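You operate a simulated robot arm through the tools that you are given. There is no shell and no other tool. Be economical: measure what you need, move in short steps, check, and stop when the job is done.

You run a simulated robot arm. Do the job below in one go: nothing can be reset, and whatever is moved stays where it is left.

TASK
Press the wave onto the green shirt at the chart's foil settings.
Fine: the press stands too hot; set heat and time before the tray goes in; the shirt must not scorch; press once, leave it in the shut tray to cool and switch the press off.

Only the result counts: the job must be done as asked and must still hold three seconds after the hand-in. Knocking over, shifting, dropping, spilling or breaking anything else fails it. Flat cloth is picked up by pressing the open fingertips on it (5 to 10 N) and closing them slowly along it; thin cloth reads only 2 to 8 mm in the jaws.

THE ROBOT
A 6-joint arm with a two-finger parallel gripper, fixed in place. Base frame: the origin is at the foot of the arm, x ahead of it, y to its left, z up. Lengths are in m, angles in rad, forces in N, time in s.
With the tool pointing down near the work surface it reaches from about 0.1 to 0.74 m from the base axis. Its first joint turns from -2.897 to 2.897 rad. Payload 3.91 kg.
Tool frame: the origin (TCP) lies between the finger pads and is the grasp point; the fingertips stand 0.03 m ahead of it; z points along the fingers, y is the line along which they close. Largest opening 0.11 m; finger width 0.02, thickness 0.01; the body of the gripper, 0.048 by 0.112 m, starts 0.055 m behind the TCP.
Orientation is that of the tool frame in the base frame, as [roll, pitch, yaw] about the fixed x, y, z axes, in that order (R = Rz(yaw) Ry(pitch) Rx(roll)). With the fingers straight down and closing along the base's y, the tool's x points along the base's -x, its y along +y and its z along -z.

THE INTERFACE
- The arm moves only by the tool step_arm. Its argument "steps" is a list of rows, each a list of 7 numbers: the opening in per cent of the stroke, from 0 (shut) to 100 (fully open), then the shift along the tool's x, y, z in units of 25 mm (1.0 is 25 mm), then the turn, a rotation vector about the tool's x, y, z in units of 6 degrees (1.0 is 6 degrees). In form: [[jaw, tx, ty, tz, rx, ry, rz], ...]. A call has 1 to 20 rows; each row shifts and turns the commanded pose from where the row before left it, along the tool's axes as they then stand. A call with a number of a shift or a turn outside -1 to 1 is refused whole. Rows are played at 5 a second. More than 0.05 m and 0.15 rad between two rows, or a gripper value outside its range, and nothing of the call is played. Where a pose cannot be reached the arm comes as near as it can. A force on the tool above 40 N (or 10 N above the force at the start of the call, whichever is more), or a blocked arm, ends the call early, and 0.2 s more pass. The fingers move at their own pace (about 0.045 m/s each) and stop on an object; they squeeze with about 45 N. The grip force told is the motor's: it shows also when the fingers shut on nothing. Time passes only in rows, and 0.2 s behind the last, so rows that do not move let the fingers close. The reply holds the time, the measured pose of the TCP, the force on the tool along the base axes, the opening and the grip force, in the units named above and with some noise, and new pictures: "views" is both (left out), scene, wrist or none.
- Cameras (640 x 400 px; columns grow to the right, rows downward): "scene" is fixed at [0.4, -0.4979, 1.7283]; the picture's right is [0.36, 0.93, 0.00], its down [0.80, -0.31, -0.52] and it looks along [-0.49, 0.19, -0.85] (base axes); focal length 294 px, centre (320, 200). "wrist" rides on the gripper at [-0.036, 0, -0.057] in the tool frame; the picture's right is [0.00, -1.00, 0.00], its down [0.97, 0.00, -0.24] and it looks along [0.24, 0.00, 0.97] (tool axes); focal length 218 px, centre (320, 200). There is no depth. A picture from a camera that has moved, and an enlarged one, comes with that camera's place and axes in the base frame and with its lens.
- raise_lower(by): slides the trunk up (or, below 0, down) by that many m; the arm rides with it, the base frame stays. It gives what a move gives, with no picture.
- inspect(camera, box): a new picture of the part [left, top, right, bottom] of that camera's present view, enlarged. The clock stands still meanwhile.
- hand_in(): hands the job in; it is judged then, once.

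Go step by step. Nothing tells you positions but the pictures and the camera data: compare them with the known pose of the tool, close in by small moves and look again before you grip or let go. The budget is 120 turns and 150 pictures, counting those below and the enlarged ones. Unless the task says otherwise, let go and move clear before handing in, and close with one line.

The tools are called as a command line: name --pt "numbers of a row" for each row, then --argument value for the rest, lists and objects as JSON in quotes. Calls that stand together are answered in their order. step_arm: Moves the arm, as the interface text tells. Its arguments: {"type":"object","properties":{"steps":{"type":"array","items":{"type":"array","items":{"type":"number"}}},"views":{"type":"string","enum":["both","scene","wrist","none"]}},"required":["steps"]} The other tools are called the same way: raise_lower (by) slides the trunk up or down; inspect (camera, box) takes an enlarged picture of a part of a camera's view; hand_in () hands the job in.

At the start:

```text
time_s: 0.0
position: [0.0554, -0.3207, 1.3658]
orientation: [3.141, -0.001, 3.141]
wrist_force: [0.1, 0.3, 0.5]
gripper_width: 0.11
grip_force: 0.0
trunk travel left (down, up): [-0.536, 0.054]
```

scene: 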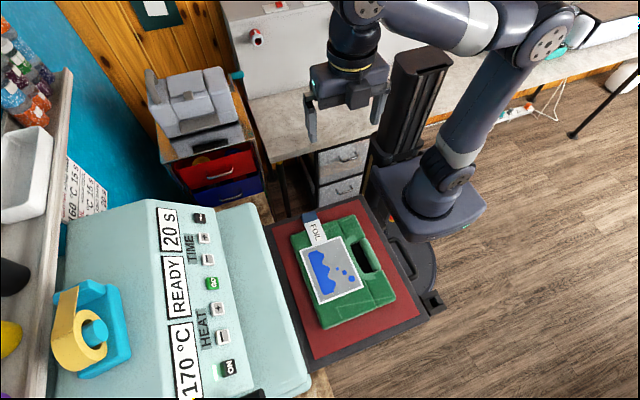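
wrist: 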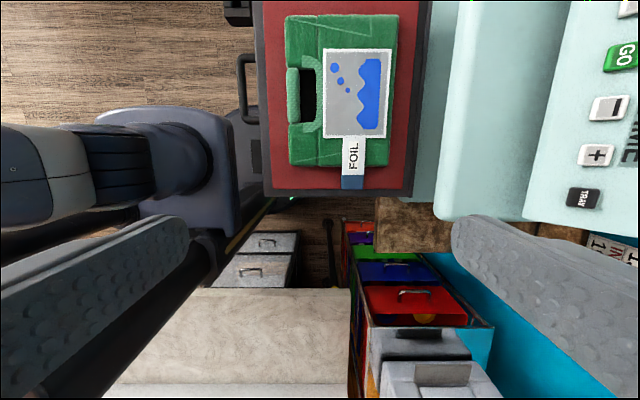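

I see a heat press with a panel (TIME +/-, GO, HEAT +/-, ON, TRAY), a tray with a green shirt and a foil wave on it, and a chart on the wall. I'll enlarge the chart, panel and tray first.

inspect --camera "scene" --box '[50, 140, 130, 230]'

inspect --camera "scene" --box '[140, 190, 300, 400]'

inspect --camera "scene" --box '[250, 190, 450, 370]'

```text
4.44 times, centred on (90, 185) of scene
camera zoom: at [0.4, -0.4979, 1.7283], right [0.36, 0.93, 0.0], down [0.8, -0.31, -0.52], along [-0.49, 0.19, -0.85], focal length 1304 px, centre (1342, 267)
```

zoom: 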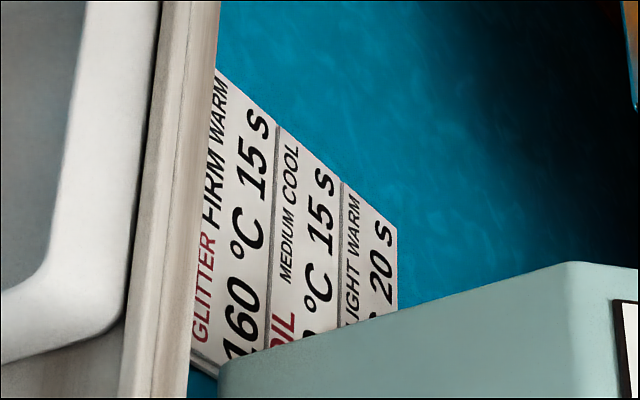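

```text
1.90 times, centred on (220, 295) of scene
camera zoom: at [0.4, -0.4979, 1.7283], right [0.36, 0.93, 0.0], down [0.8, -0.31, -0.52], along [-0.49, 0.19, -0.85], focal length 559 px, centre (510, 19)
```

zoom: 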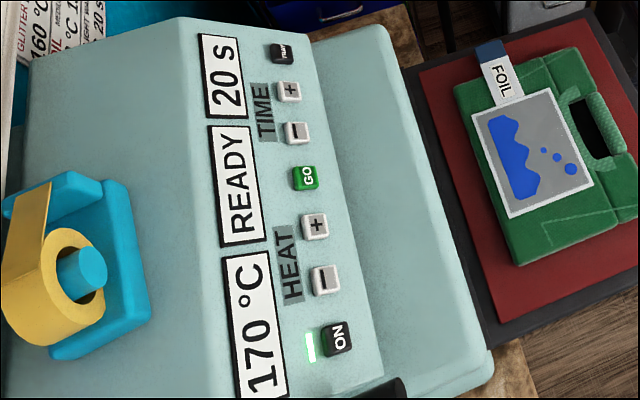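

```text
2.22 times, centred on (350, 280) of scene
camera zoom: at [0.4, -0.4979, 1.7283], right [0.36, 0.93, 0.0], down [0.8, -0.31, -0.52], along [-0.49, 0.19, -0.85], focal length 652 px, centre (253, 22)
```

zoom: 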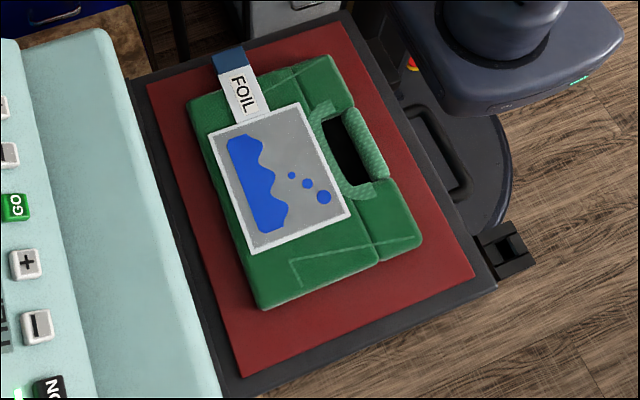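

The foil line reads MEDIUM, COOL, 15 s, but its temperature is hidden behind the press. I'll tip the wrist camera towards the wall to read the chart.

step_arm --pt "100 0.6 0 0 1 0 0" --pt "100 0.6 0 0 1 0 0" --pt "100 0.6 0 0 1 0 0" --pt "100 0 0 0 1 0 0" --pt "100 0 0 0 1 0 0" --pt "100 0 0 0 1 0 0" --pt "100 0 0 0 1 0 0" --pt "100 0 0 0 0 0 0" --views "wrist"

```text
time_s: 1.8
position: [0.0094, -0.3211, 1.3661]
orientation: [-2.407, 0.0, -3.141]
wrist_force: [0.1, -0.3, -0.2]
gripper_width: 0.1099
grip_force: 0.3
trunk travel left (down, up): [-0.536, 0.054]
camera wrist: at [0.0447, -0.2808, 1.4073], right [0.0, -0.74, 0.67], down [-0.97, 0.16, 0.18], along [-0.24, -0.65, -0.72], focal length 218 px, centre (320, 200)
```

wrist: 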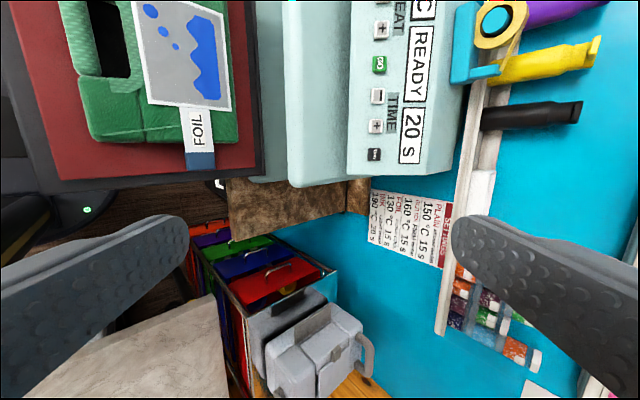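

inspect --camera "wrist" --box '[360, 180, 460, 280]'

inspect --camera "wrist" --box '[230, 0, 530, 200]'

```text
4.00 times, centred on (410, 230) of wrist
camera zoom: at [0.0447, -0.2808, 1.4073], right [0.0, -0.74, 0.67], down [-0.97, 0.16, 0.18], along [-0.24, -0.65, -0.72], focal length 873 px, centre (-40, 80)
```

zoom: 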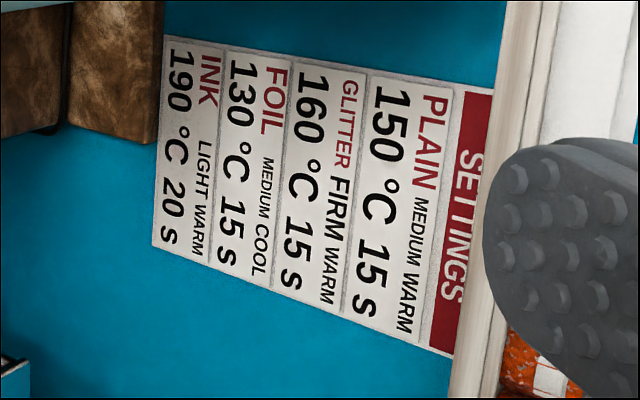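

```text
2.00 times, centred on (380, 100) of wrist
camera zoom: at [0.0447, -0.2808, 1.4073], right [0.0, -0.74, 0.67], down [-0.97, 0.16, 0.18], along [-0.24, -0.65, -0.72], focal length 436 px, centre (200, 400)
```

zoom: 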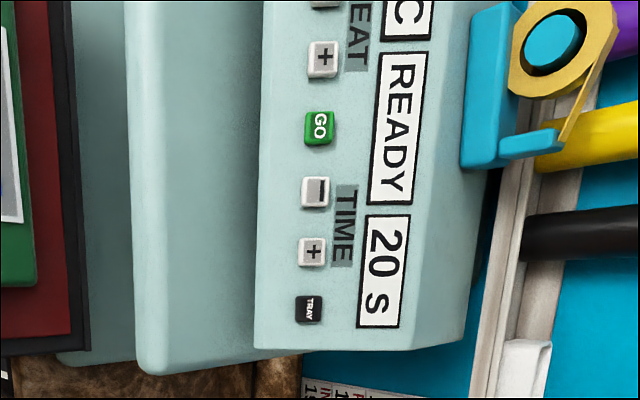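

Foil is 130 °C, 15 s, medium pressure, cool peel. Now I look at the far end of the press, where a black part (perhaps a pressure control) stands.

step_arm --pt "100 -1 0 0 0 0 0" --pt "100 -1 0 0 0 0 0" --pt "100 -1 0 0 0 0 0" --pt "100 -1 0 0 0 0 0" --pt "100 -1 0 0 0 0 0" --pt "100 -1 0 0 0 0 0" --pt "100 -1 0 0 0 0 0" --pt "100 -1 0 0 0 0 0" --pt "100 -1 0 0 0 0 0" --pt "100 -1 0 0 0 0 0" --pt "100 -1 0 0 0 0 0" --pt "100 -1 0 0 0 0 0" --pt "100 0 0 0 0 0 0"

```text
time_s: 3.2
position: [0.0863, -0.3251, 1.3792]
orientation: [-2.376, 0.019, 2.932]
wrist_force: [-0.8, -0.5, -0.6]
gripper_width: 0.1099
grip_force: 0.0
trunk travel left (down, up): [-0.536, 0.054]
stopped in row 7: the arm was blocked; the commanded pose is now the measured one
camera wrist: at [0.1286, -0.2918, 1.4189], right [-0.16, -0.7, 0.69], down [-0.92, 0.36, 0.16], along [-0.36, -0.61, -0.7], focal length 218 px, centre (320, 200)
```

scene: 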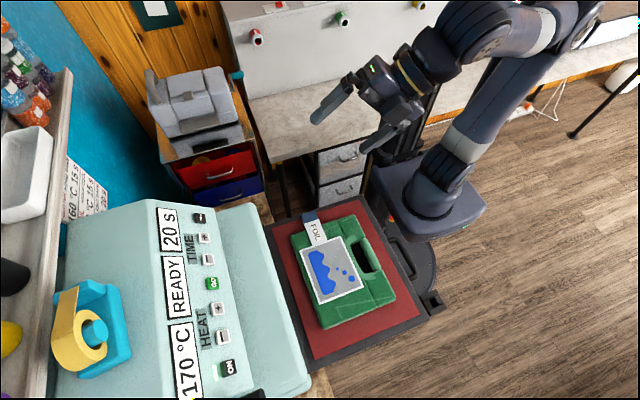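
wrist: 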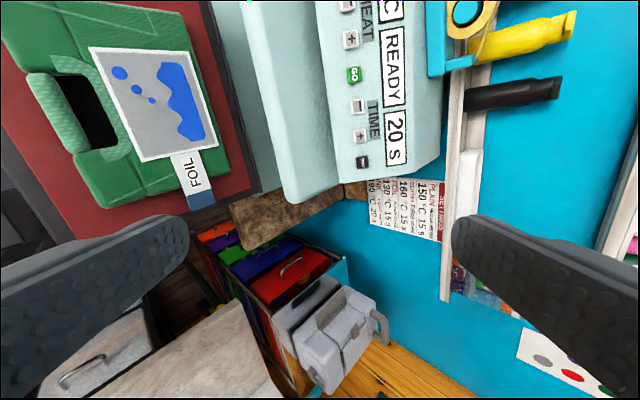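

The arm met a joint limit in this tilted pose. I'll untilt first and then move over.

step_arm --pt "100 0 0 0 -1 0 0" --pt "100 0 0 0 -1 0 0" --pt "100 0 0 0 -1 0 0" --pt "100 0 0 0 -1 0 0" --pt "100 0 0 0 -1 0 0" --pt "100 0 0 0 -1 0 0" --pt "100 0 0 0 -1 0 -1" --pt "100 0 0 0 0 0 -1" --pt "100 -1 0 0 0 0 0" --pt "100 -1 0 0 0 0 0" --pt "100 -1 0 0 0 0 0" --pt "100 -1 0 0 0 0 0" --pt "100 -1 0 0 0 0 0" --pt "100 -1 0 0 0 0 0" --pt "100 -1 0 0 0 0 0" --pt "100 -1 0 0 0 0 0" --pt "100 0 0 0 0 0 0" --views "wrist"

```text
time_s: 6.8
position: [0.2867, -0.3231, 1.3758]
orientation: [-3.102, 0.007, 3.14]
wrist_force: [-0.2, 0.5, 0.0]
gripper_width: 0.1098
grip_force: 0.1
trunk travel left (down, up): [-0.536, 0.054]
camera wrist: at [0.3222, -0.3195, 1.4325], right [0.0, -1.0, 0.04], down [-0.97, 0.01, 0.23], along [-0.23, -0.04, -0.97], focal length 218 px, centre (320, 200)
```

wrist: 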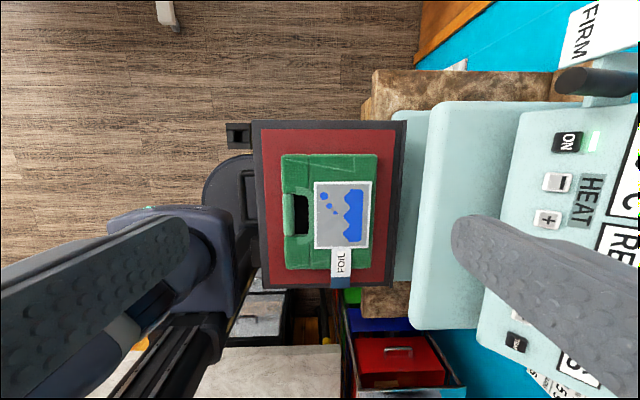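

There is a pressure lever with a FIRM label at the far end. I'll tilt a little and move over to see it.

step_arm --pt "100 -1 0 0 0.7 0 0" --pt "100 -1 0 0 0.7 0 0" --pt "100 -1 0 0 0.7 0 0" --pt "100 -1 0 0 0.7 0 0" --pt "100 -1 0 0 0.7 0 0" --pt "100 0 0 0 0 0 0" --views "wrist"

inspect --camera "scene" --box '[180, 320, 320, 400]'

```text
time_s: 8.2
position: [0.4115, -0.3246, 1.3816]
orientation: [-2.737, 0.005, -3.141]
wrist_force: [-0.2, -0.4, -0.2]
gripper_width: 0.11
grip_force: 0.1
trunk travel left (down, up): [-0.536, 0.054]
camera wrist: at [0.4473, -0.3003, 1.4317], right [0.0, -0.92, 0.39], down [-0.97, 0.09, 0.22], along [-0.23, -0.38, -0.89], focal length 218 px, centre (320, 200)
```

wrist: 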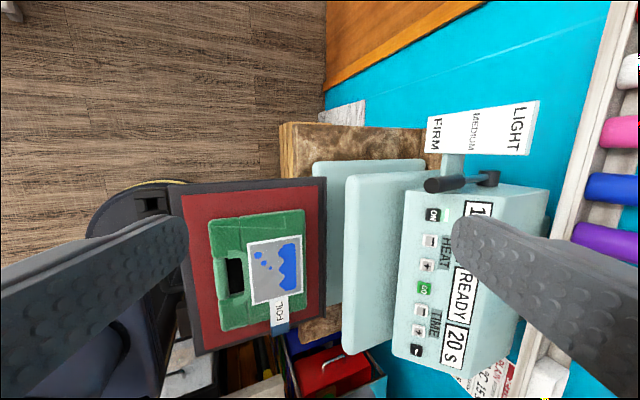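

```text
4.57 times, centred on (250, 360) of scene
camera zoom: at [0.4, -0.4979, 1.7283], right [0.36, 0.93, 0.0], down [0.8, -0.31, -0.52], along [-0.49, 0.19, -0.85], focal length 1342 px, centre (640, -531)
```

zoom: 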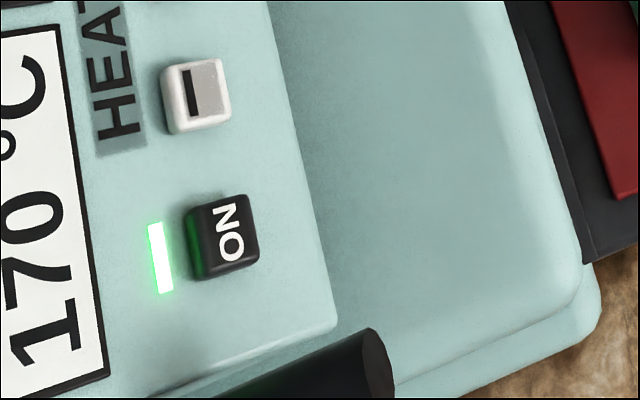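

inspect --camera "wrist" --box '[390, 80, 570, 220]'

```text
2.86 times, centred on (480, 150) of wrist
camera zoom: at [0.4473, -0.3003, 1.4317], right [0.0, -0.92, 0.39], down [-0.97, 0.09, 0.22], along [-0.23, -0.38, -0.89], focal length 624 px, centre (-137, 343)
```

zoom: 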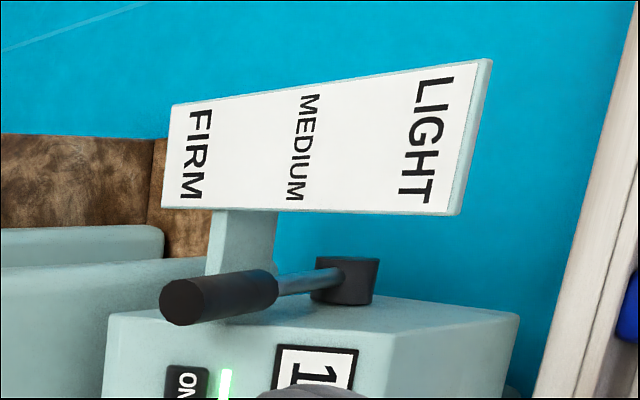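

The pressure lever points at FIRM; foil needs MEDIUM, so it must be set too. I'll look at it from above to get its geometry.

step_arm --pt "100 0 0 0 -0.95 0 0" --pt "100 0 0 0 -0.95 0 0" --pt "100 0 0 0 -0.95 0 0" --pt "100 0 0 0 -0.95 0 0" --pt "100 0.5 -1 0 0 0 0" --pt "100 0.5 -1 0 0 0 0" --pt "100 0 -1 0 0 0 0" --pt "100 0 -1 0 0 0 0" --pt "100 0 -1 0 0 0 0" --pt "100 0 -1 0 0 0 0" --pt "100 0 -1 0 0 0 0" --pt "100 0 0 0 0 0 0" --views "both"

```text
time_s: 10.8
position: [0.3553, -0.4622, 1.2949]
orientation: [-3.133, 0.005, 3.141]
wrist_force: [1.0, -0.4, -0.4]
gripper_width: 0.1101
grip_force: 0.0
out of reach, approached as far as the arm can: row 3, 4, 5, 6, 7, 8, 9, 10, 11
trunk travel left (down, up): [-0.536, 0.054]
camera wrist: at [0.3895, -0.4603, 1.3502], right [0.0, -1.0, 0.01], down [-0.97, 0.0, 0.23], along [-0.23, -0.01, -0.97], focal length 218 px, centre (320, 200)
```

scene: 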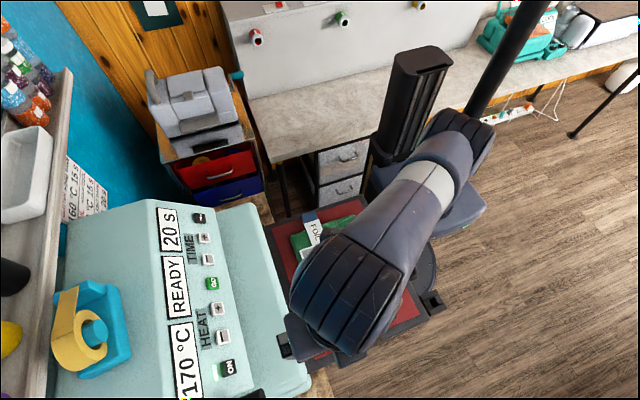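
wrist: 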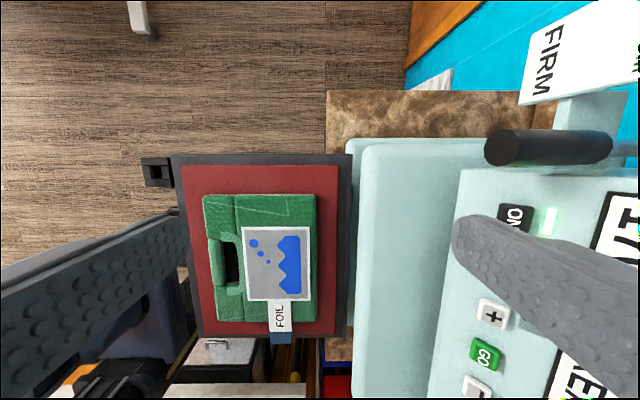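

The lever grip's tip stands near (0.385, -0.60, 1.187). I need a side view of the lever to know which way it swings.

step_arm --pt "100 -0.5 1 0 0 0 0" --pt "100 -0.5 1 0 0 0 0" --pt "100 -1 1 0 0 0 0" --pt "100 -1 1 0 0 0 0" --pt "100 -1 1 0 0 0 0" --pt "100 -1 0.5 0 0 0 0" --pt "100 -1 0 0 0.8 0 0" --pt "100 0 0 0 0.8 0.6 0" --pt "100 0 0 0 0.8 0.6 0" --pt "100 0 0 0 0.8 0.6 0" --pt "100 0 0 0 0.8 0.6 0" --pt "100 0 0 0 0.8 0.6 0" --pt "100 0 0 0 0.8 0.6 0" --pt "100 0 0 0 0 0 0" --views "wrist"

```text
time_s: 13.8
position: [0.5048, -0.3241, 1.2932]
orientation: [-2.523, -0.348, 3.009]
wrist_force: [0.2, -0.8, 0.2]
gripper_width: 0.1101
grip_force: 0.1
trunk travel left (down, up): [-0.536, 0.054]
camera wrist: at [0.5576, -0.2956, 1.324], right [0.09, -0.83, 0.55], down [-0.82, 0.25, 0.51], along [-0.56, -0.5, -0.66], focal length 218 px, centre (320, 200)
```

wrist: 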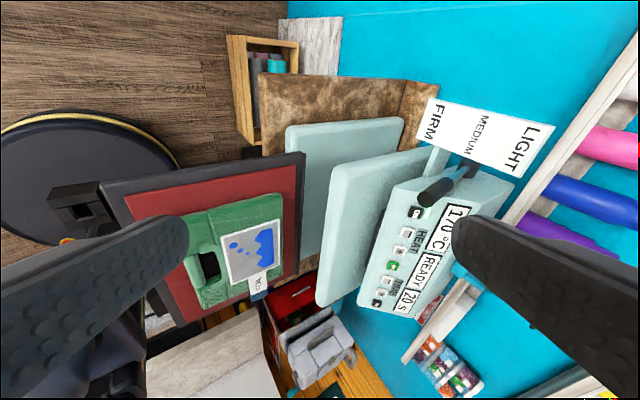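

Triangulating suggests the label plate is upright, facing the arm: FIRM low (z≈1.11), MEDIUM middle, LIGHT high (z≈1.27). The lever may then already be at MEDIUM; I'll zoom to check.

inspect --camera "wrist" --box '[380, 80, 580, 220]'

```text
2.86 times, centred on (480, 150) of wrist
camera zoom: at [0.5576, -0.2956, 1.324], right [0.09, -0.83, 0.55], down [-0.82, 0.25, 0.51], along [-0.56, -0.5, -0.66], focal length 624 px, centre (-137, 343)
```

zoom: 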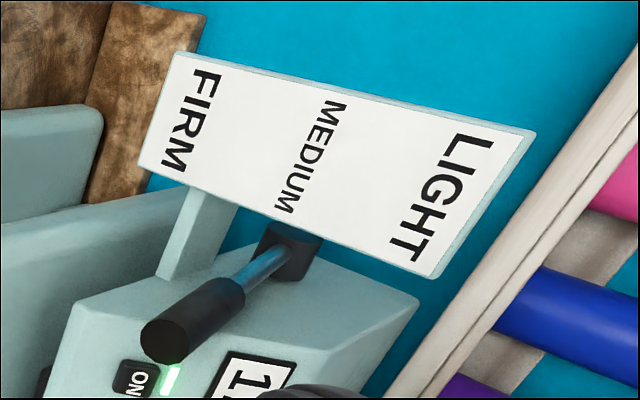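

The lever's tip is level with the MEDIUM label, so pressure is already right; I'll leave it. Buttons sit in a row at y≈-0.63, z≈1.172 (TRAY x .03, TIME+ .08, TIME− .127, GO .18, HEAT+ .23, HEAT− .28, ON .33) on a panel leaning about 40°. I close the fingers and approach HEAT−.

step_arm --pt "0 0 0 0 -0.8 -0.6 0" --pt "0 0 0 0 -0.8 -0.6 0" --pt "0 0 0 0 -0.8 -0.6 0" --pt "0 0 0 0 -0.8 -0.6 0" --pt "0 0 0 0 -0.8 -0.6 0" --pt "0 0 0 0 -0.8 -0.6 0" --pt "0 0.9 -0.8 0 0 0 0" --pt "0 0.9 -0.8 0 0 0 0" --pt "0 0.9 -0.8 0 0 0 0" --pt "0 0.9 -0.8 0 0 0 0" --pt "0 0.9 -0.8 0 0 0 0" --pt "0 0 0 0 1 0 0" --pt "0 0 0 0 1 0 0" --pt "0 0 0 0 1 0 0" --pt "0 0 0 0 1 0 0" --pt "0 0 0 0 1 0 0" --pt "0 0 0 0 1 0 0" --pt "0 0 0 0 0 0 0"

```text
time_s: 17.6
position: [0.3912, -0.4238, 1.301]
orientation: [-2.424, 0.005, 3.141]
wrist_force: [-0.4, -0.1, -0.2]
gripper_width: 0.0
grip_force: 38.3
trunk travel left (down, up): [-0.536, 0.054]
camera wrist: at [0.4271, -0.384, 1.344], right [0.0, -0.75, 0.66], down [-0.97, 0.16, 0.18], along [-0.24, -0.64, -0.73], focal length 218 px, centre (320, 200)
```

scene: 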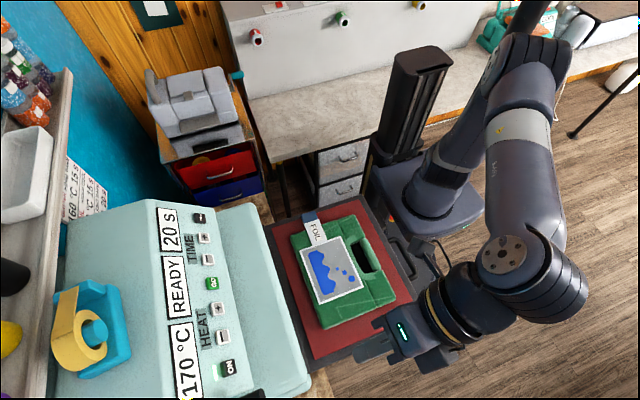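
wrist: 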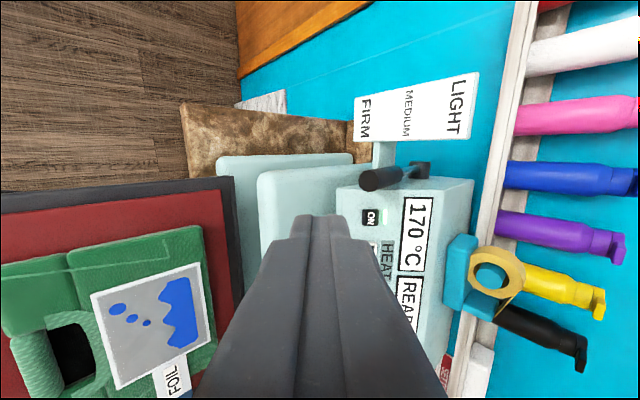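

step_arm --pt "0 0.9 0 0 0 0 0" --pt "0 0.9 0 0 0 0 0" --pt "0 0.9 0 0 0 0 0" --pt "0 0.9 0 0 0 0 0" --pt "0 0.9 0 0 0 0 0" --pt "0 0 -0.46 0.9 0 0 0" --pt "0 0 -0.46 0.9 0 0 0" --pt "0 0 -0.46 0.9 0 0 0" --pt "0 0 -0.46 0.9 0 0 0" --pt "0 0 -0.46 0.9 0 0 0" --pt "0 0 -0.46 0.9 0 0 0" --pt "0 0 0 0 0 0 0"

```text
time_s: 20.2
position: [0.2805, -0.5639, 1.2445]
orientation: [-2.422, 0.005, -3.141]
wrist_force: [-0.6, 0.2, 0.5]
gripper_width: 0.0003
grip_force: 37.6
trunk travel left (down, up): [-0.536, 0.054]
camera wrist: at [0.3158, -0.5254, 1.287], right [0.0, -0.75, 0.66], down [-0.97, 0.16, 0.18], along [-0.24, -0.64, -0.73], focal length 218 px, centre (320, 200)
```

scene: 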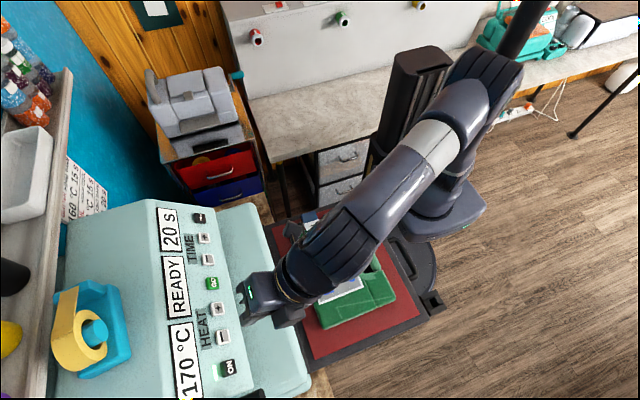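
wrist: 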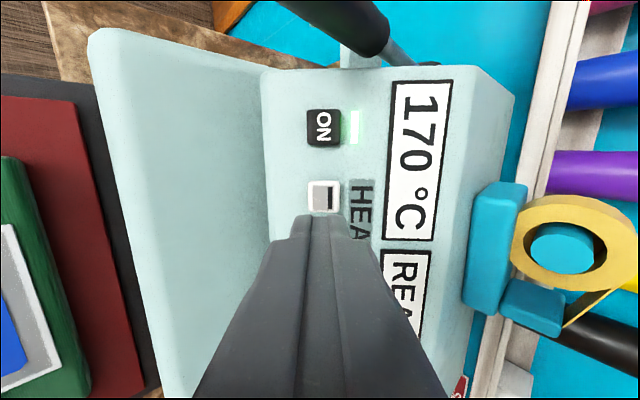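

HEAT− is at about (0.280, -0.632, 1.169) and I'm aligned, with the tips ~7 cm off. I approach to just short of it.

step_arm --pt "0 0 -0.03 0.9 0 0 0" --pt "0 0 -0.03 0.9 0 0 0" --pt "0 0 0 0.6 0 0 0" --pt "0 0 0 0 0 0 0" --views "wrist"

inspect --camera "scene" --box '[140, 200, 300, 400]'

```text
time_s: 21.2
position: [0.2807, -0.605, 1.2012]
orientation: [-2.425, 0.007, -3.141]
wrist_force: [0.2, 0.6, -0.2]
gripper_width: 0.0
grip_force: 37.5
trunk travel left (down, up): [-0.536, 0.054]
camera wrist: at [0.3155, -0.5658, 1.2425], right [0.0, -0.75, 0.66], down [-0.97, 0.16, 0.18], along [-0.24, -0.64, -0.73], focal length 218 px, centre (320, 200)
```

wrist: 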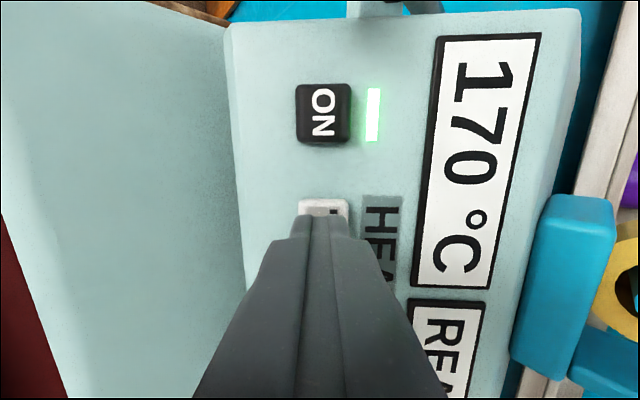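

```text
2.00 times, centred on (220, 300) of scene
camera zoom: at [0.4, -0.4979, 1.7283], right [0.36, 0.93, 0.0], down [0.8, -0.31, -0.52], along [-0.49, 0.19, -0.85], focal length 587 px, centre (520, 0)
```

zoom: 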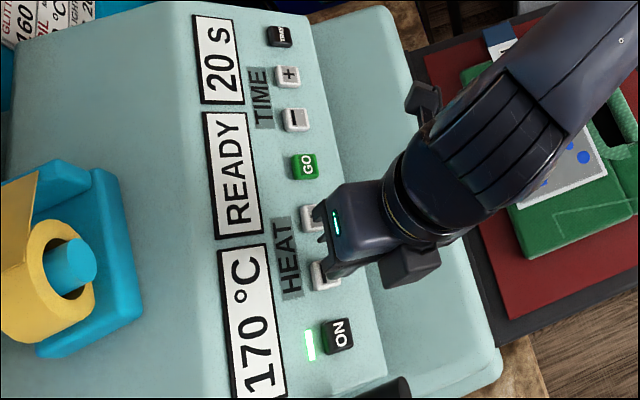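

step_arm --pt "0 0 0 0.4 0 0 0" --pt "0 0 0 0.15 0 0 0" --views "wrist"

```text
time_s: 21.8
position: [0.2805, -0.6135, 1.1898]
orientation: [-2.424, 0.007, 3.141]
wrist_force: [0.3, 1.6, 1.3]
gripper_width: 0.0
grip_force: 38.1
trunk travel left (down, up): [-0.536, 0.054]
camera wrist: at [0.3154, -0.5747, 1.2327], right [0.0, -0.75, 0.66], down [-0.97, 0.16, 0.18], along [-0.24, -0.64, -0.73], focal length 218 px, centre (320, 200)
```

wrist: 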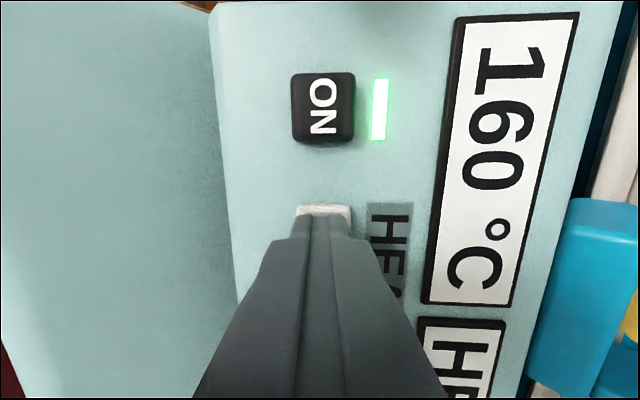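

One press gives 10 °C (160 now). I back off and press three more times.

step_arm --pt "0 0 0 -0.45 0 0 0" --pt "0 0 0 0 0 0 0" --pt "0 0 0 0.45 0 0 0" --pt "0 0 0 0 0 0 0" --pt "0 0 0 -0.45 0 0 0" --pt "0 0 0 0 0 0 0" --views "wrist"

```text
time_s: 23.2
position: [0.2801, -0.6059, 1.198]
orientation: [-2.425, 0.006, -3.141]
wrist_force: [0.0, -0.9, -0.7]
gripper_width: 0.0003
grip_force: 37.4
trunk travel left (down, up): [-0.536, 0.054]
camera wrist: at [0.3152, -0.5677, 1.2402], right [0.0, -0.75, 0.66], down [-0.97, 0.16, 0.18], along [-0.24, -0.64, -0.73], focal length 218 px, centre (320, 200)
```

wrist: 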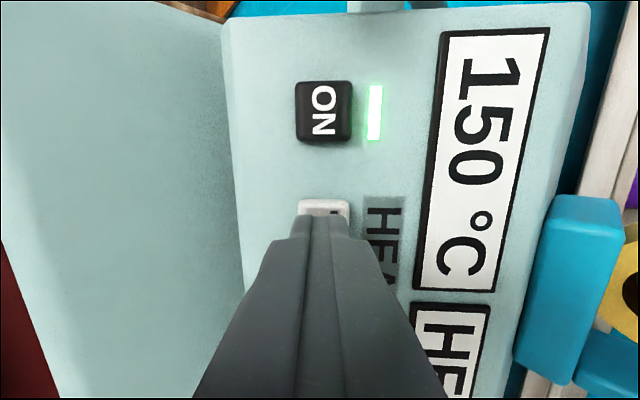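

step_arm --pt "0 0 0 0.45 0 0 0" --pt "0 0 0 0 0 0 0" --pt "0 0 0 -0.45 0 0 0" --pt "0 0 0 0 0 0 0" --pt "0 0 0 0.45 0 0 0" --pt "0 0 0 0 0 0 0" --pt "0 0 0 -0.45 0 0 0" --pt "0 0 0 0 0 0 0" --views "wrist"

```text
time_s: 25.0
position: [0.2801, -0.6061, 1.1976]
orientation: [-2.426, 0.005, 3.141]
wrist_force: [0.2, 0.1, -0.3]
gripper_width: 0.0
grip_force: 37.4
trunk travel left (down, up): [-0.536, 0.054]
camera wrist: at [0.3154, -0.5672, 1.2406], right [0.0, -0.75, 0.66], down [-0.97, 0.16, 0.18], along [-0.24, -0.64, -0.73], focal length 218 px, centre (320, 200)
```

wrist: 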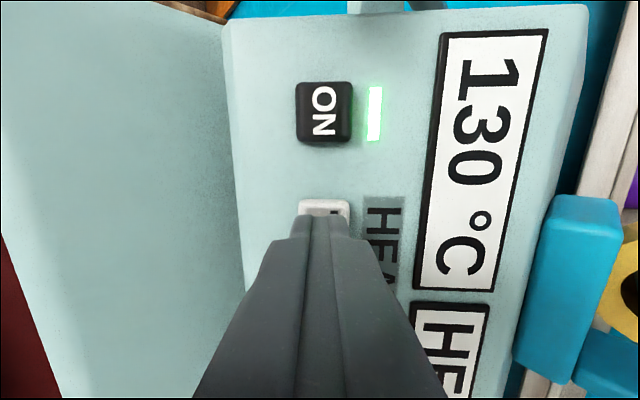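

Heat reads 130 °C (set). Next I retract and move over to TIME− at x≈0.127.

step_arm --pt "0 0 0 -0.8 0 0 0" --pt "0 0 0 -0.8 0 0 0" --pt "0 0.88 0 0 0 0 0" --pt "0 0.88 0 0 0 0 0" --pt "0 0.88 0 0 0 0 0" --pt "0 0.88 0 0 0 0 0" --pt "0 0.88 0 0 0 0 0" --pt "0 0.88 0 0 0 0 0" --pt "0 0.85 0 0 0 0 0" --pt "0 0 0 0 0 0 0"

```text
time_s: 27.2
position: [0.127, -0.5806, 1.2276]
orientation: [-2.425, 0.004, -3.141]
wrist_force: [-0.1, 0.2, 0.2]
gripper_width: 0.0
grip_force: 37.5
trunk travel left (down, up): [-0.536, 0.054]
camera wrist: at [0.1615, -0.5411, 1.2702], right [0.0, -0.75, 0.66], down [-0.97, 0.16, 0.18], along [-0.24, -0.64, -0.73], focal length 218 px, centre (320, 200)
```

scene: 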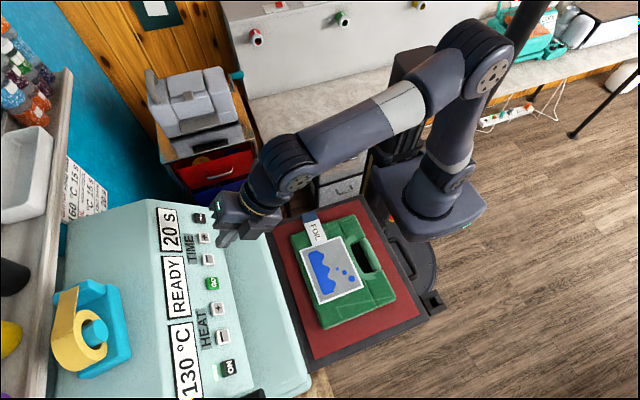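
wrist: 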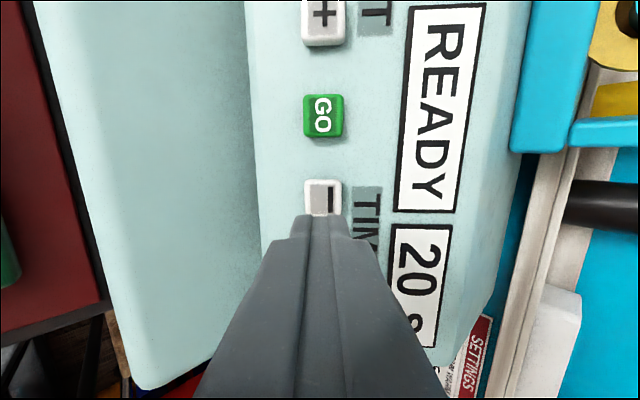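

READY again at 130 °C, and I'm aligned with TIME−. Press once.

step_arm --pt "0 0 0 0.8 0 0 0" --pt "0 0 0 0.8 0 0 0" --pt "0 0 0 0.45 0 0 0" --pt "0 0 0 0 0 0 0" --pt "0 0 0 -0.45 0 0 0" --pt "0 0 0 -0.5 0 0 0" --views "wrist"

```text
time_s: 28.6
position: [0.127, -0.5985, 1.2057]
orientation: [-2.426, 0.004, -3.141]
wrist_force: [-1.0, -0.6, 0.0]
gripper_width: 0.0
grip_force: 37.0
trunk travel left (down, up): [-0.536, 0.054]
camera wrist: at [0.1618, -0.559, 1.2487], right [0.0, -0.75, 0.66], down [-0.97, 0.16, 0.18], along [-0.24, -0.64, -0.73], focal length 218 px, centre (320, 200)
```

wrist: 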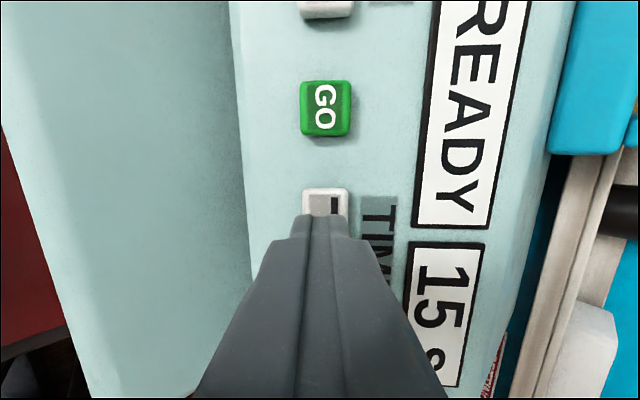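

Time is 15 s and READY shows. Now to the TRAY button at x≈0.029.

step_arm --pt "0 0 0 -0.65 0 0 0" --pt "0 0.98 0 0 0 0 0" --pt "0 0.98 0 0 0 0 0" --pt "0 0.98 0 0 0 0 0" --pt "0 0.98 0 0 0 0 0" --pt "0 0 0 0 0 0 0"

inspect --camera "scene" --box '[140, 190, 300, 400]'

```text
time_s: 30.0
position: [0.0281, -0.5873, 1.2181]
orientation: [-2.423, 0.005, 3.14]
wrist_force: [0.1, 0.0, 0.6]
gripper_width: 0.0001
grip_force: 37.7
trunk travel left (down, up): [-0.536, 0.054]
camera wrist: at [0.0635, -0.5484, 1.2613], right [0.0, -0.75, 0.66], down [-0.97, 0.16, 0.18], along [-0.24, -0.64, -0.73], focal length 218 px, centre (320, 200)
```

scene: 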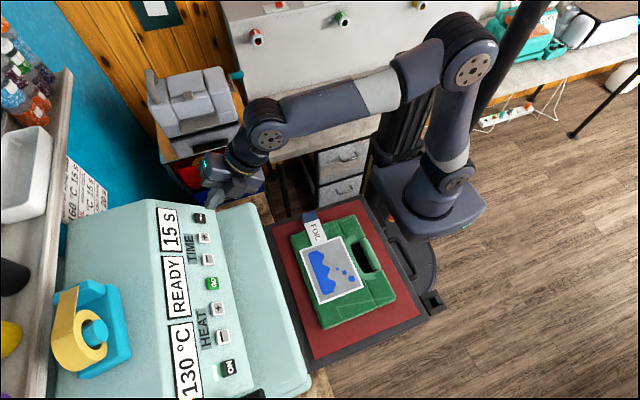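
wrist: 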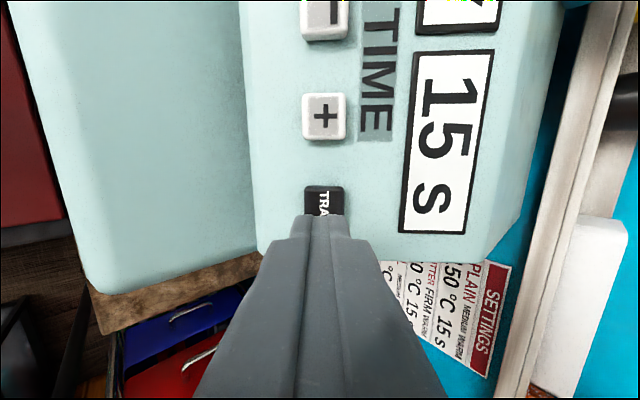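

```text
1.90 times, centred on (220, 295) of scene
camera zoom: at [0.4, -0.4979, 1.7283], right [0.36, 0.93, 0.0], down [0.8, -0.31, -0.52], along [-0.49, 0.19, -0.85], focal length 559 px, centre (510, 19)
```

zoom: 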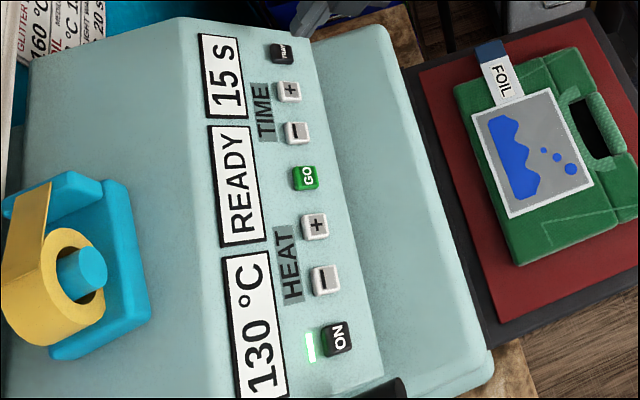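

Settings read 130 °C, 15 s, READY; the shirt is still clear of my arm. I press TRAY once.

step_arm --pt "0 0 0 0.8 0 0 0" --pt "0 0 0 0.3 0 0 0" --pt "0 0 0 0.45 0 0 0" --pt "0 0 0 0 0 0 0" --pt "0 0 0 -0.45 0 0 0" --pt "0 0 0 -0.8 0 0 0" --pt "0 0 0 -0.4 0 0 0" --pt "0 0 0 0 0 0 0" --views "scene"

```text
time_s: 31.8
position: [0.0287, -0.5857, 1.2203]
orientation: [-2.426, 0.004, -3.141]
wrist_force: [0.0, 0.2, 0.4]
gripper_width: 0.0003
grip_force: 38.3
trunk travel left (down, up): [-0.536, 0.054]
```

scene: 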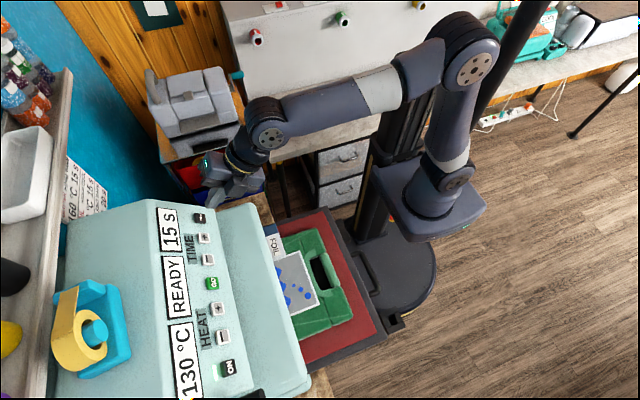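

The tray is running in. I move over to GO meanwhile.

step_arm --pt "0 -1 0 0 0 0 0" --pt "0 -1 0 0 0 0 0" --pt "0 -1 0 0 0 0 0" --pt "0 -1 0 0 0 0 0" --pt "0 -1 0 0 0 0 0" --pt "0 -1 0 0 0 0 0" --pt "0 -0.06 0 0 0 0 0" --pt "0 0 0 0 0 0 0"

```text
time_s: 33.6
position: [0.1808, -0.5873, 1.2224]
orientation: [-2.425, 0.005, 3.141]
wrist_force: [-0.7, 0.5, -0.1]
gripper_width: 0.0001
grip_force: 37.2
trunk travel left (down, up): [-0.536, 0.054]
camera wrist: at [0.2159, -0.5466, 1.2637], right [0.0, -0.75, 0.66], down [-0.97, 0.16, 0.18], along [-0.24, -0.64, -0.73], focal length 218 px, centre (320, 200)
```

scene: 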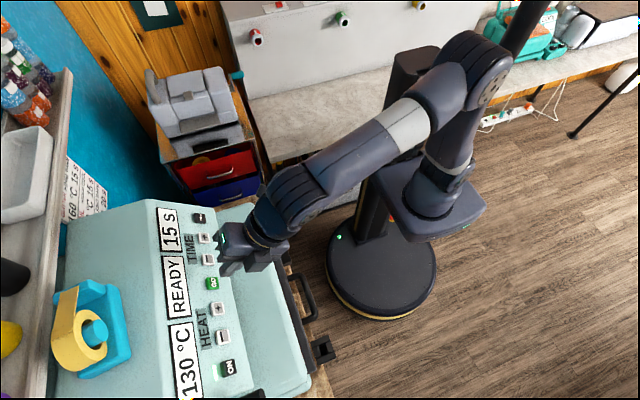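
wrist: 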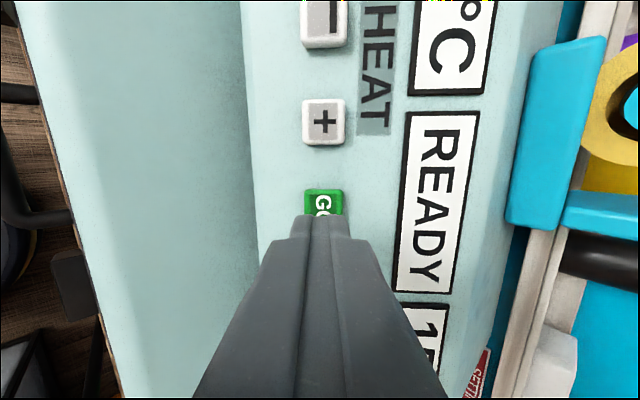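

The tray is shut. I press GO once.

step_arm --pt "0 0 0 0.8 0 0 0" --pt "0 0 0 0.4 0 0 0" --pt "0 0 0 0.45 0 0 0" --pt "0 0 0 0 0 0 0" --pt "0 0 0 -0.45 0 0 0" --pt "0 0 0 -0.8 0 0 0" --pt "0 0 0 -0.4 0 0 0" --pt "0 0 0 0 0 0 0" --views "both"

```text
time_s: 35.4
position: [0.1805, -0.5854, 1.2219]
orientation: [-2.427, 0.006, -3.141]
wrist_force: [-0.4, 0.2, 0.3]
gripper_width: 0.0
grip_force: 37.7
trunk travel left (down, up): [-0.536, 0.054]
camera wrist: at [0.2156, -0.5466, 1.2638], right [0.0, -0.75, 0.66], down [-0.97, 0.16, 0.18], along [-0.24, -0.64, -0.73], focal length 218 px, centre (320, 200)
```

scene: 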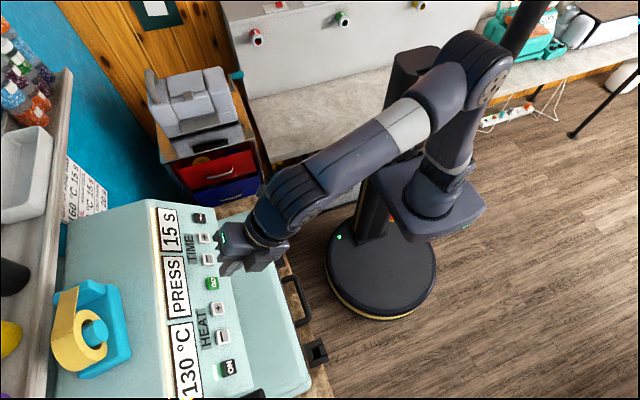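
wrist: 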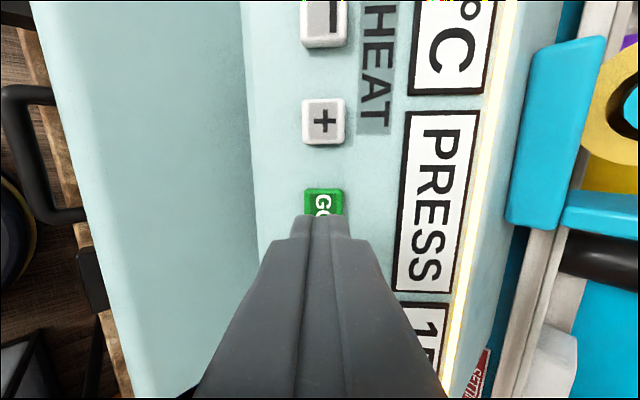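

It is pressing. I move over to the ON switch while waiting out the 15 s.

step_arm --pt "0 -1 0 0 0 0 0" --pt "0 -1 0 0 0 0 0" --pt "0 -1 0 0 0 0 0" --pt "0 -1 0 0 0 0 0" --pt "0 -1 0 0 0 0 0" --pt "0 -1 0 0 0 0 0" --pt "0 -0.06 0 0 0 0 0" --pt "0 0 0 0 0 0 0" --pt "0 0 0 0 0 0 0" --pt "0 0 0 0 0 0 0" --pt "0 0 0 0 0 0 0" --pt "0 0 0 0 0 0 0" --pt "0 0 0 0 0 0 0" --pt "0 0 0 0 0 0 0" --pt "0 0 0 0 0 0 0" --pt "0 0 0 0 0 0 0" --pt "0 0 0 0 0 0 0" --pt "0 0 0 0 0 0 0" --pt "0 0 0 0 0 0 0" --pt "0 0 0 0 0 0 0" --views "wrist"

step_arm --pt "0 0 0 0 0 0 0" --pt "0 0 0 0 0 0 0" --pt "0 0 0 0 0 0 0" --pt "0 0 0 0 0 0 0" --pt "0 0 0 0 0 0 0" --pt "0 0 0 0 0 0 0" --pt "0 0 0 0 0 0 0" --pt "0 0 0 0 0 0 0" --pt "0 0 0 0 0 0 0" --pt "0 0 0 0 0 0 0" --pt "0 0 0 0 0 0 0" --pt "0 0 0 0 0 0 0" --pt "0 0 0 0 0 0 0" --pt "0 0 0 0 0 0 0" --pt "0 0 0 0 0 0 0" --pt "0 0 0 0 0 0 0" --pt "0 0 0 0 0 0 0" --pt "0 0 0 0 0 0 0" --pt "0 0 0 0 0 0 0" --pt "0 0 0 0 0 0 0" --views "scene"

```text
time_s: 39.6
position: [0.3306, -0.5853, 1.2235]
orientation: [-2.424, 0.007, 3.141]
wrist_force: [0.5, -0.4, -0.1]
gripper_width: 0.0
grip_force: 37.6
trunk travel left (down, up): [-0.536, 0.054]
camera wrist: at [0.3667, -0.5468, 1.2649], right [0.0, -0.75, 0.66], down [-0.97, 0.16, 0.18], along [-0.24, -0.64, -0.73], focal length 218 px, centre (320, 200)
```

wrist: 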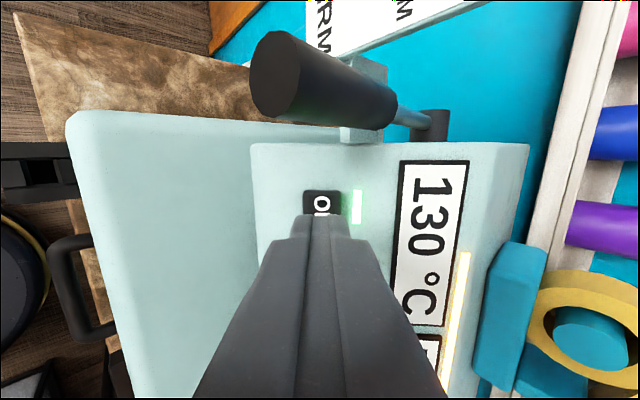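

```text
time_s: 43.8
position: [0.3309, -0.5856, 1.2218]
orientation: [-2.424, 0.006, 3.141]
wrist_force: [-0.2, 0.5, 0.2]
gripper_width: 0.0
grip_force: 37.3
trunk travel left (down, up): [-0.536, 0.054]
```

scene: 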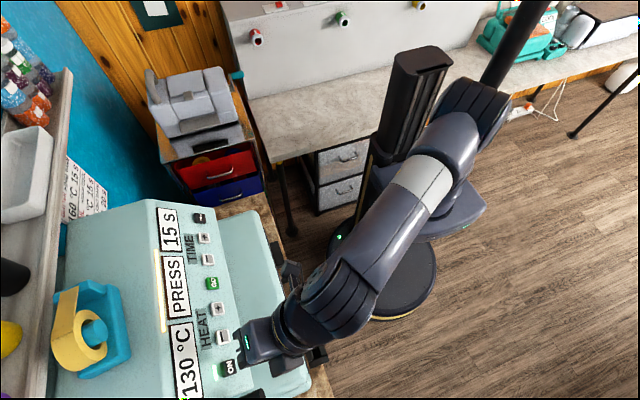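

Still pressing; the yellow bar is shrinking. I wait on.

step_arm --pt "0 0 0 0 0 0 0" --pt "0 0 0 0 0 0 0" --pt "0 0 0 0 0 0 0" --pt "0 0 0 0 0 0 0" --pt "0 0 0 0 0 0 0" --pt "0 0 0 0 0 0 0" --pt "0 0 0 0 0 0 0" --pt "0 0 0 0 0 0 0" --pt "0 0 0 0 0 0 0" --pt "0 0 0 0 0 0 0" --pt "0 0 0 0 0 0 0" --pt "0 0 0 0 0 0 0" --pt "0 0 0 0 0 0 0" --pt "0 0 0 0 0 0 0" --pt "0 0 0 0 0 0 0" --pt "0 0 0 0 0 0 0" --pt "0 0 0 0 0 0 0" --pt "0 0 0 0 0 0 0" --pt "0 0 0 0 0 0 0" --pt "0 0 0 0 0 0 0" --views "none"

step_arm --pt "0 0 0 0 0 0 0" --pt "0 0 0 0 0 0 0" --pt "0 0 0 0 0 0 0" --pt "0 0 0 0 0 0 0" --pt "0 0 0 0 0 0 0" --pt "0 0 0 0 0 0 0" --pt "0 0 0 0 0 0 0" --pt "0 0 0 0 0 0 0" --pt "0 0 0 0 0 0 0" --pt "0 0 0 0 0 0 0" --views "scene"

```text
time_s: 48.0
position: [0.331, -0.5861, 1.2225]
orientation: [-2.425, 0.006, 3.141]
wrist_force: [-0.1, -0.3, 0.2]
gripper_width: 0.0
grip_force: 37.7
trunk travel left (down, up): [-0.536, 0.054]
```

```text
time_s: 50.2
position: [0.3312, -0.585, 1.2229]
orientation: [-2.424, 0.005, -3.141]
wrist_force: [-0.3, 0.3, 0.2]
gripper_width: 0.0
grip_force: 37.5
trunk travel left (down, up): [-0.536, 0.054]
```

scene: 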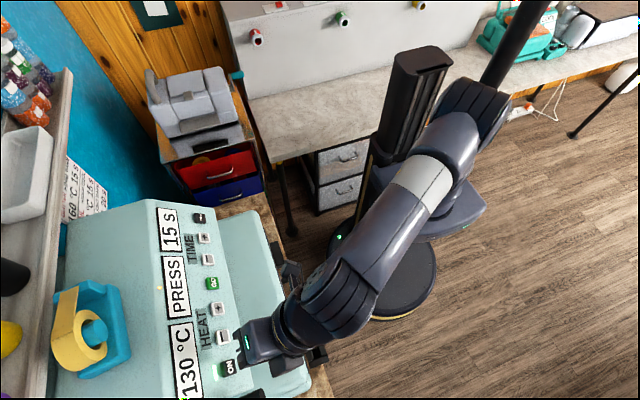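

Nearly through; a little longer.

step_arm --pt "0 0 0 0 0 0 0" --pt "0 0 0 0 0 0 0" --pt "0 0 0 0 0 0 0" --pt "0 0 0 0 0 0 0" --pt "0 0 0 0 0 0 0" --views "scene"

```text
time_s: 51.4
position: [0.3322, -0.5868, 1.2227]
orientation: [-2.424, 0.004, -3.141]
wrist_force: [-0.1, -0.1, 0.2]
gripper_width: 0.0
grip_force: 37.6
trunk travel left (down, up): [-0.536, 0.054]
```

scene: 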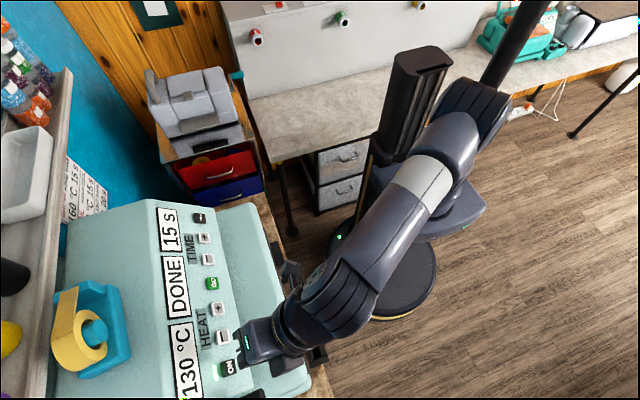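

The display shows DONE. I press the ON switch once to turn the press off.

step_arm --pt "0 0 0 0.8 0 0 0" --pt "0 0 0 0.4 0 0 0" --pt "0 0 0 0.45 0 0 0" --pt "0 0 0 0 0 0 0" --pt "0 0 0 -0.45 0 0 0" --pt "0 0 0 -0.8 0 0 0" --pt "0 0 0 -0.8 0 0 0" --pt "0 0 0 0 0 0 0" --views "both"

```text
time_s: 53.2
position: [0.3316, -0.5772, 1.2298]
orientation: [-2.426, 0.005, 3.141]
wrist_force: [-0.6, -0.3, 0.2]
gripper_width: 0.0
grip_force: 37.7
trunk travel left (down, up): [-0.536, 0.054]
camera wrist: at [0.3669, -0.5395, 1.2719], right [0.0, -0.75, 0.66], down [-0.97, 0.16, 0.18], along [-0.24, -0.64, -0.73], focal length 218 px, centre (320, 200)
```

scene: 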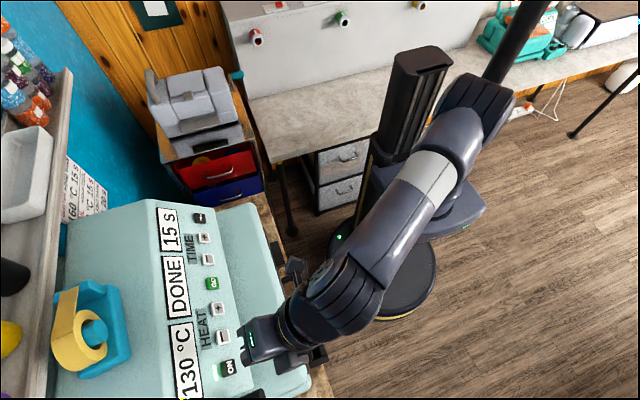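
wrist: 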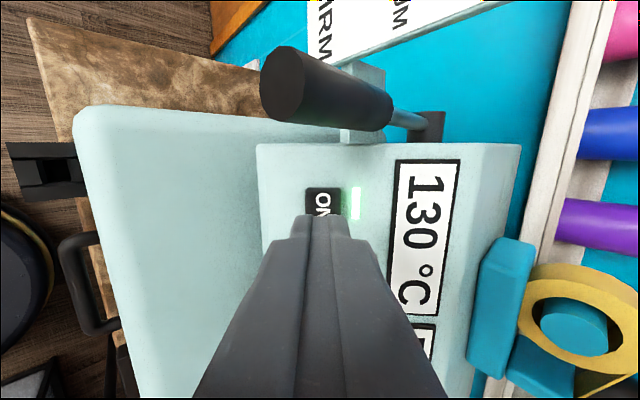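

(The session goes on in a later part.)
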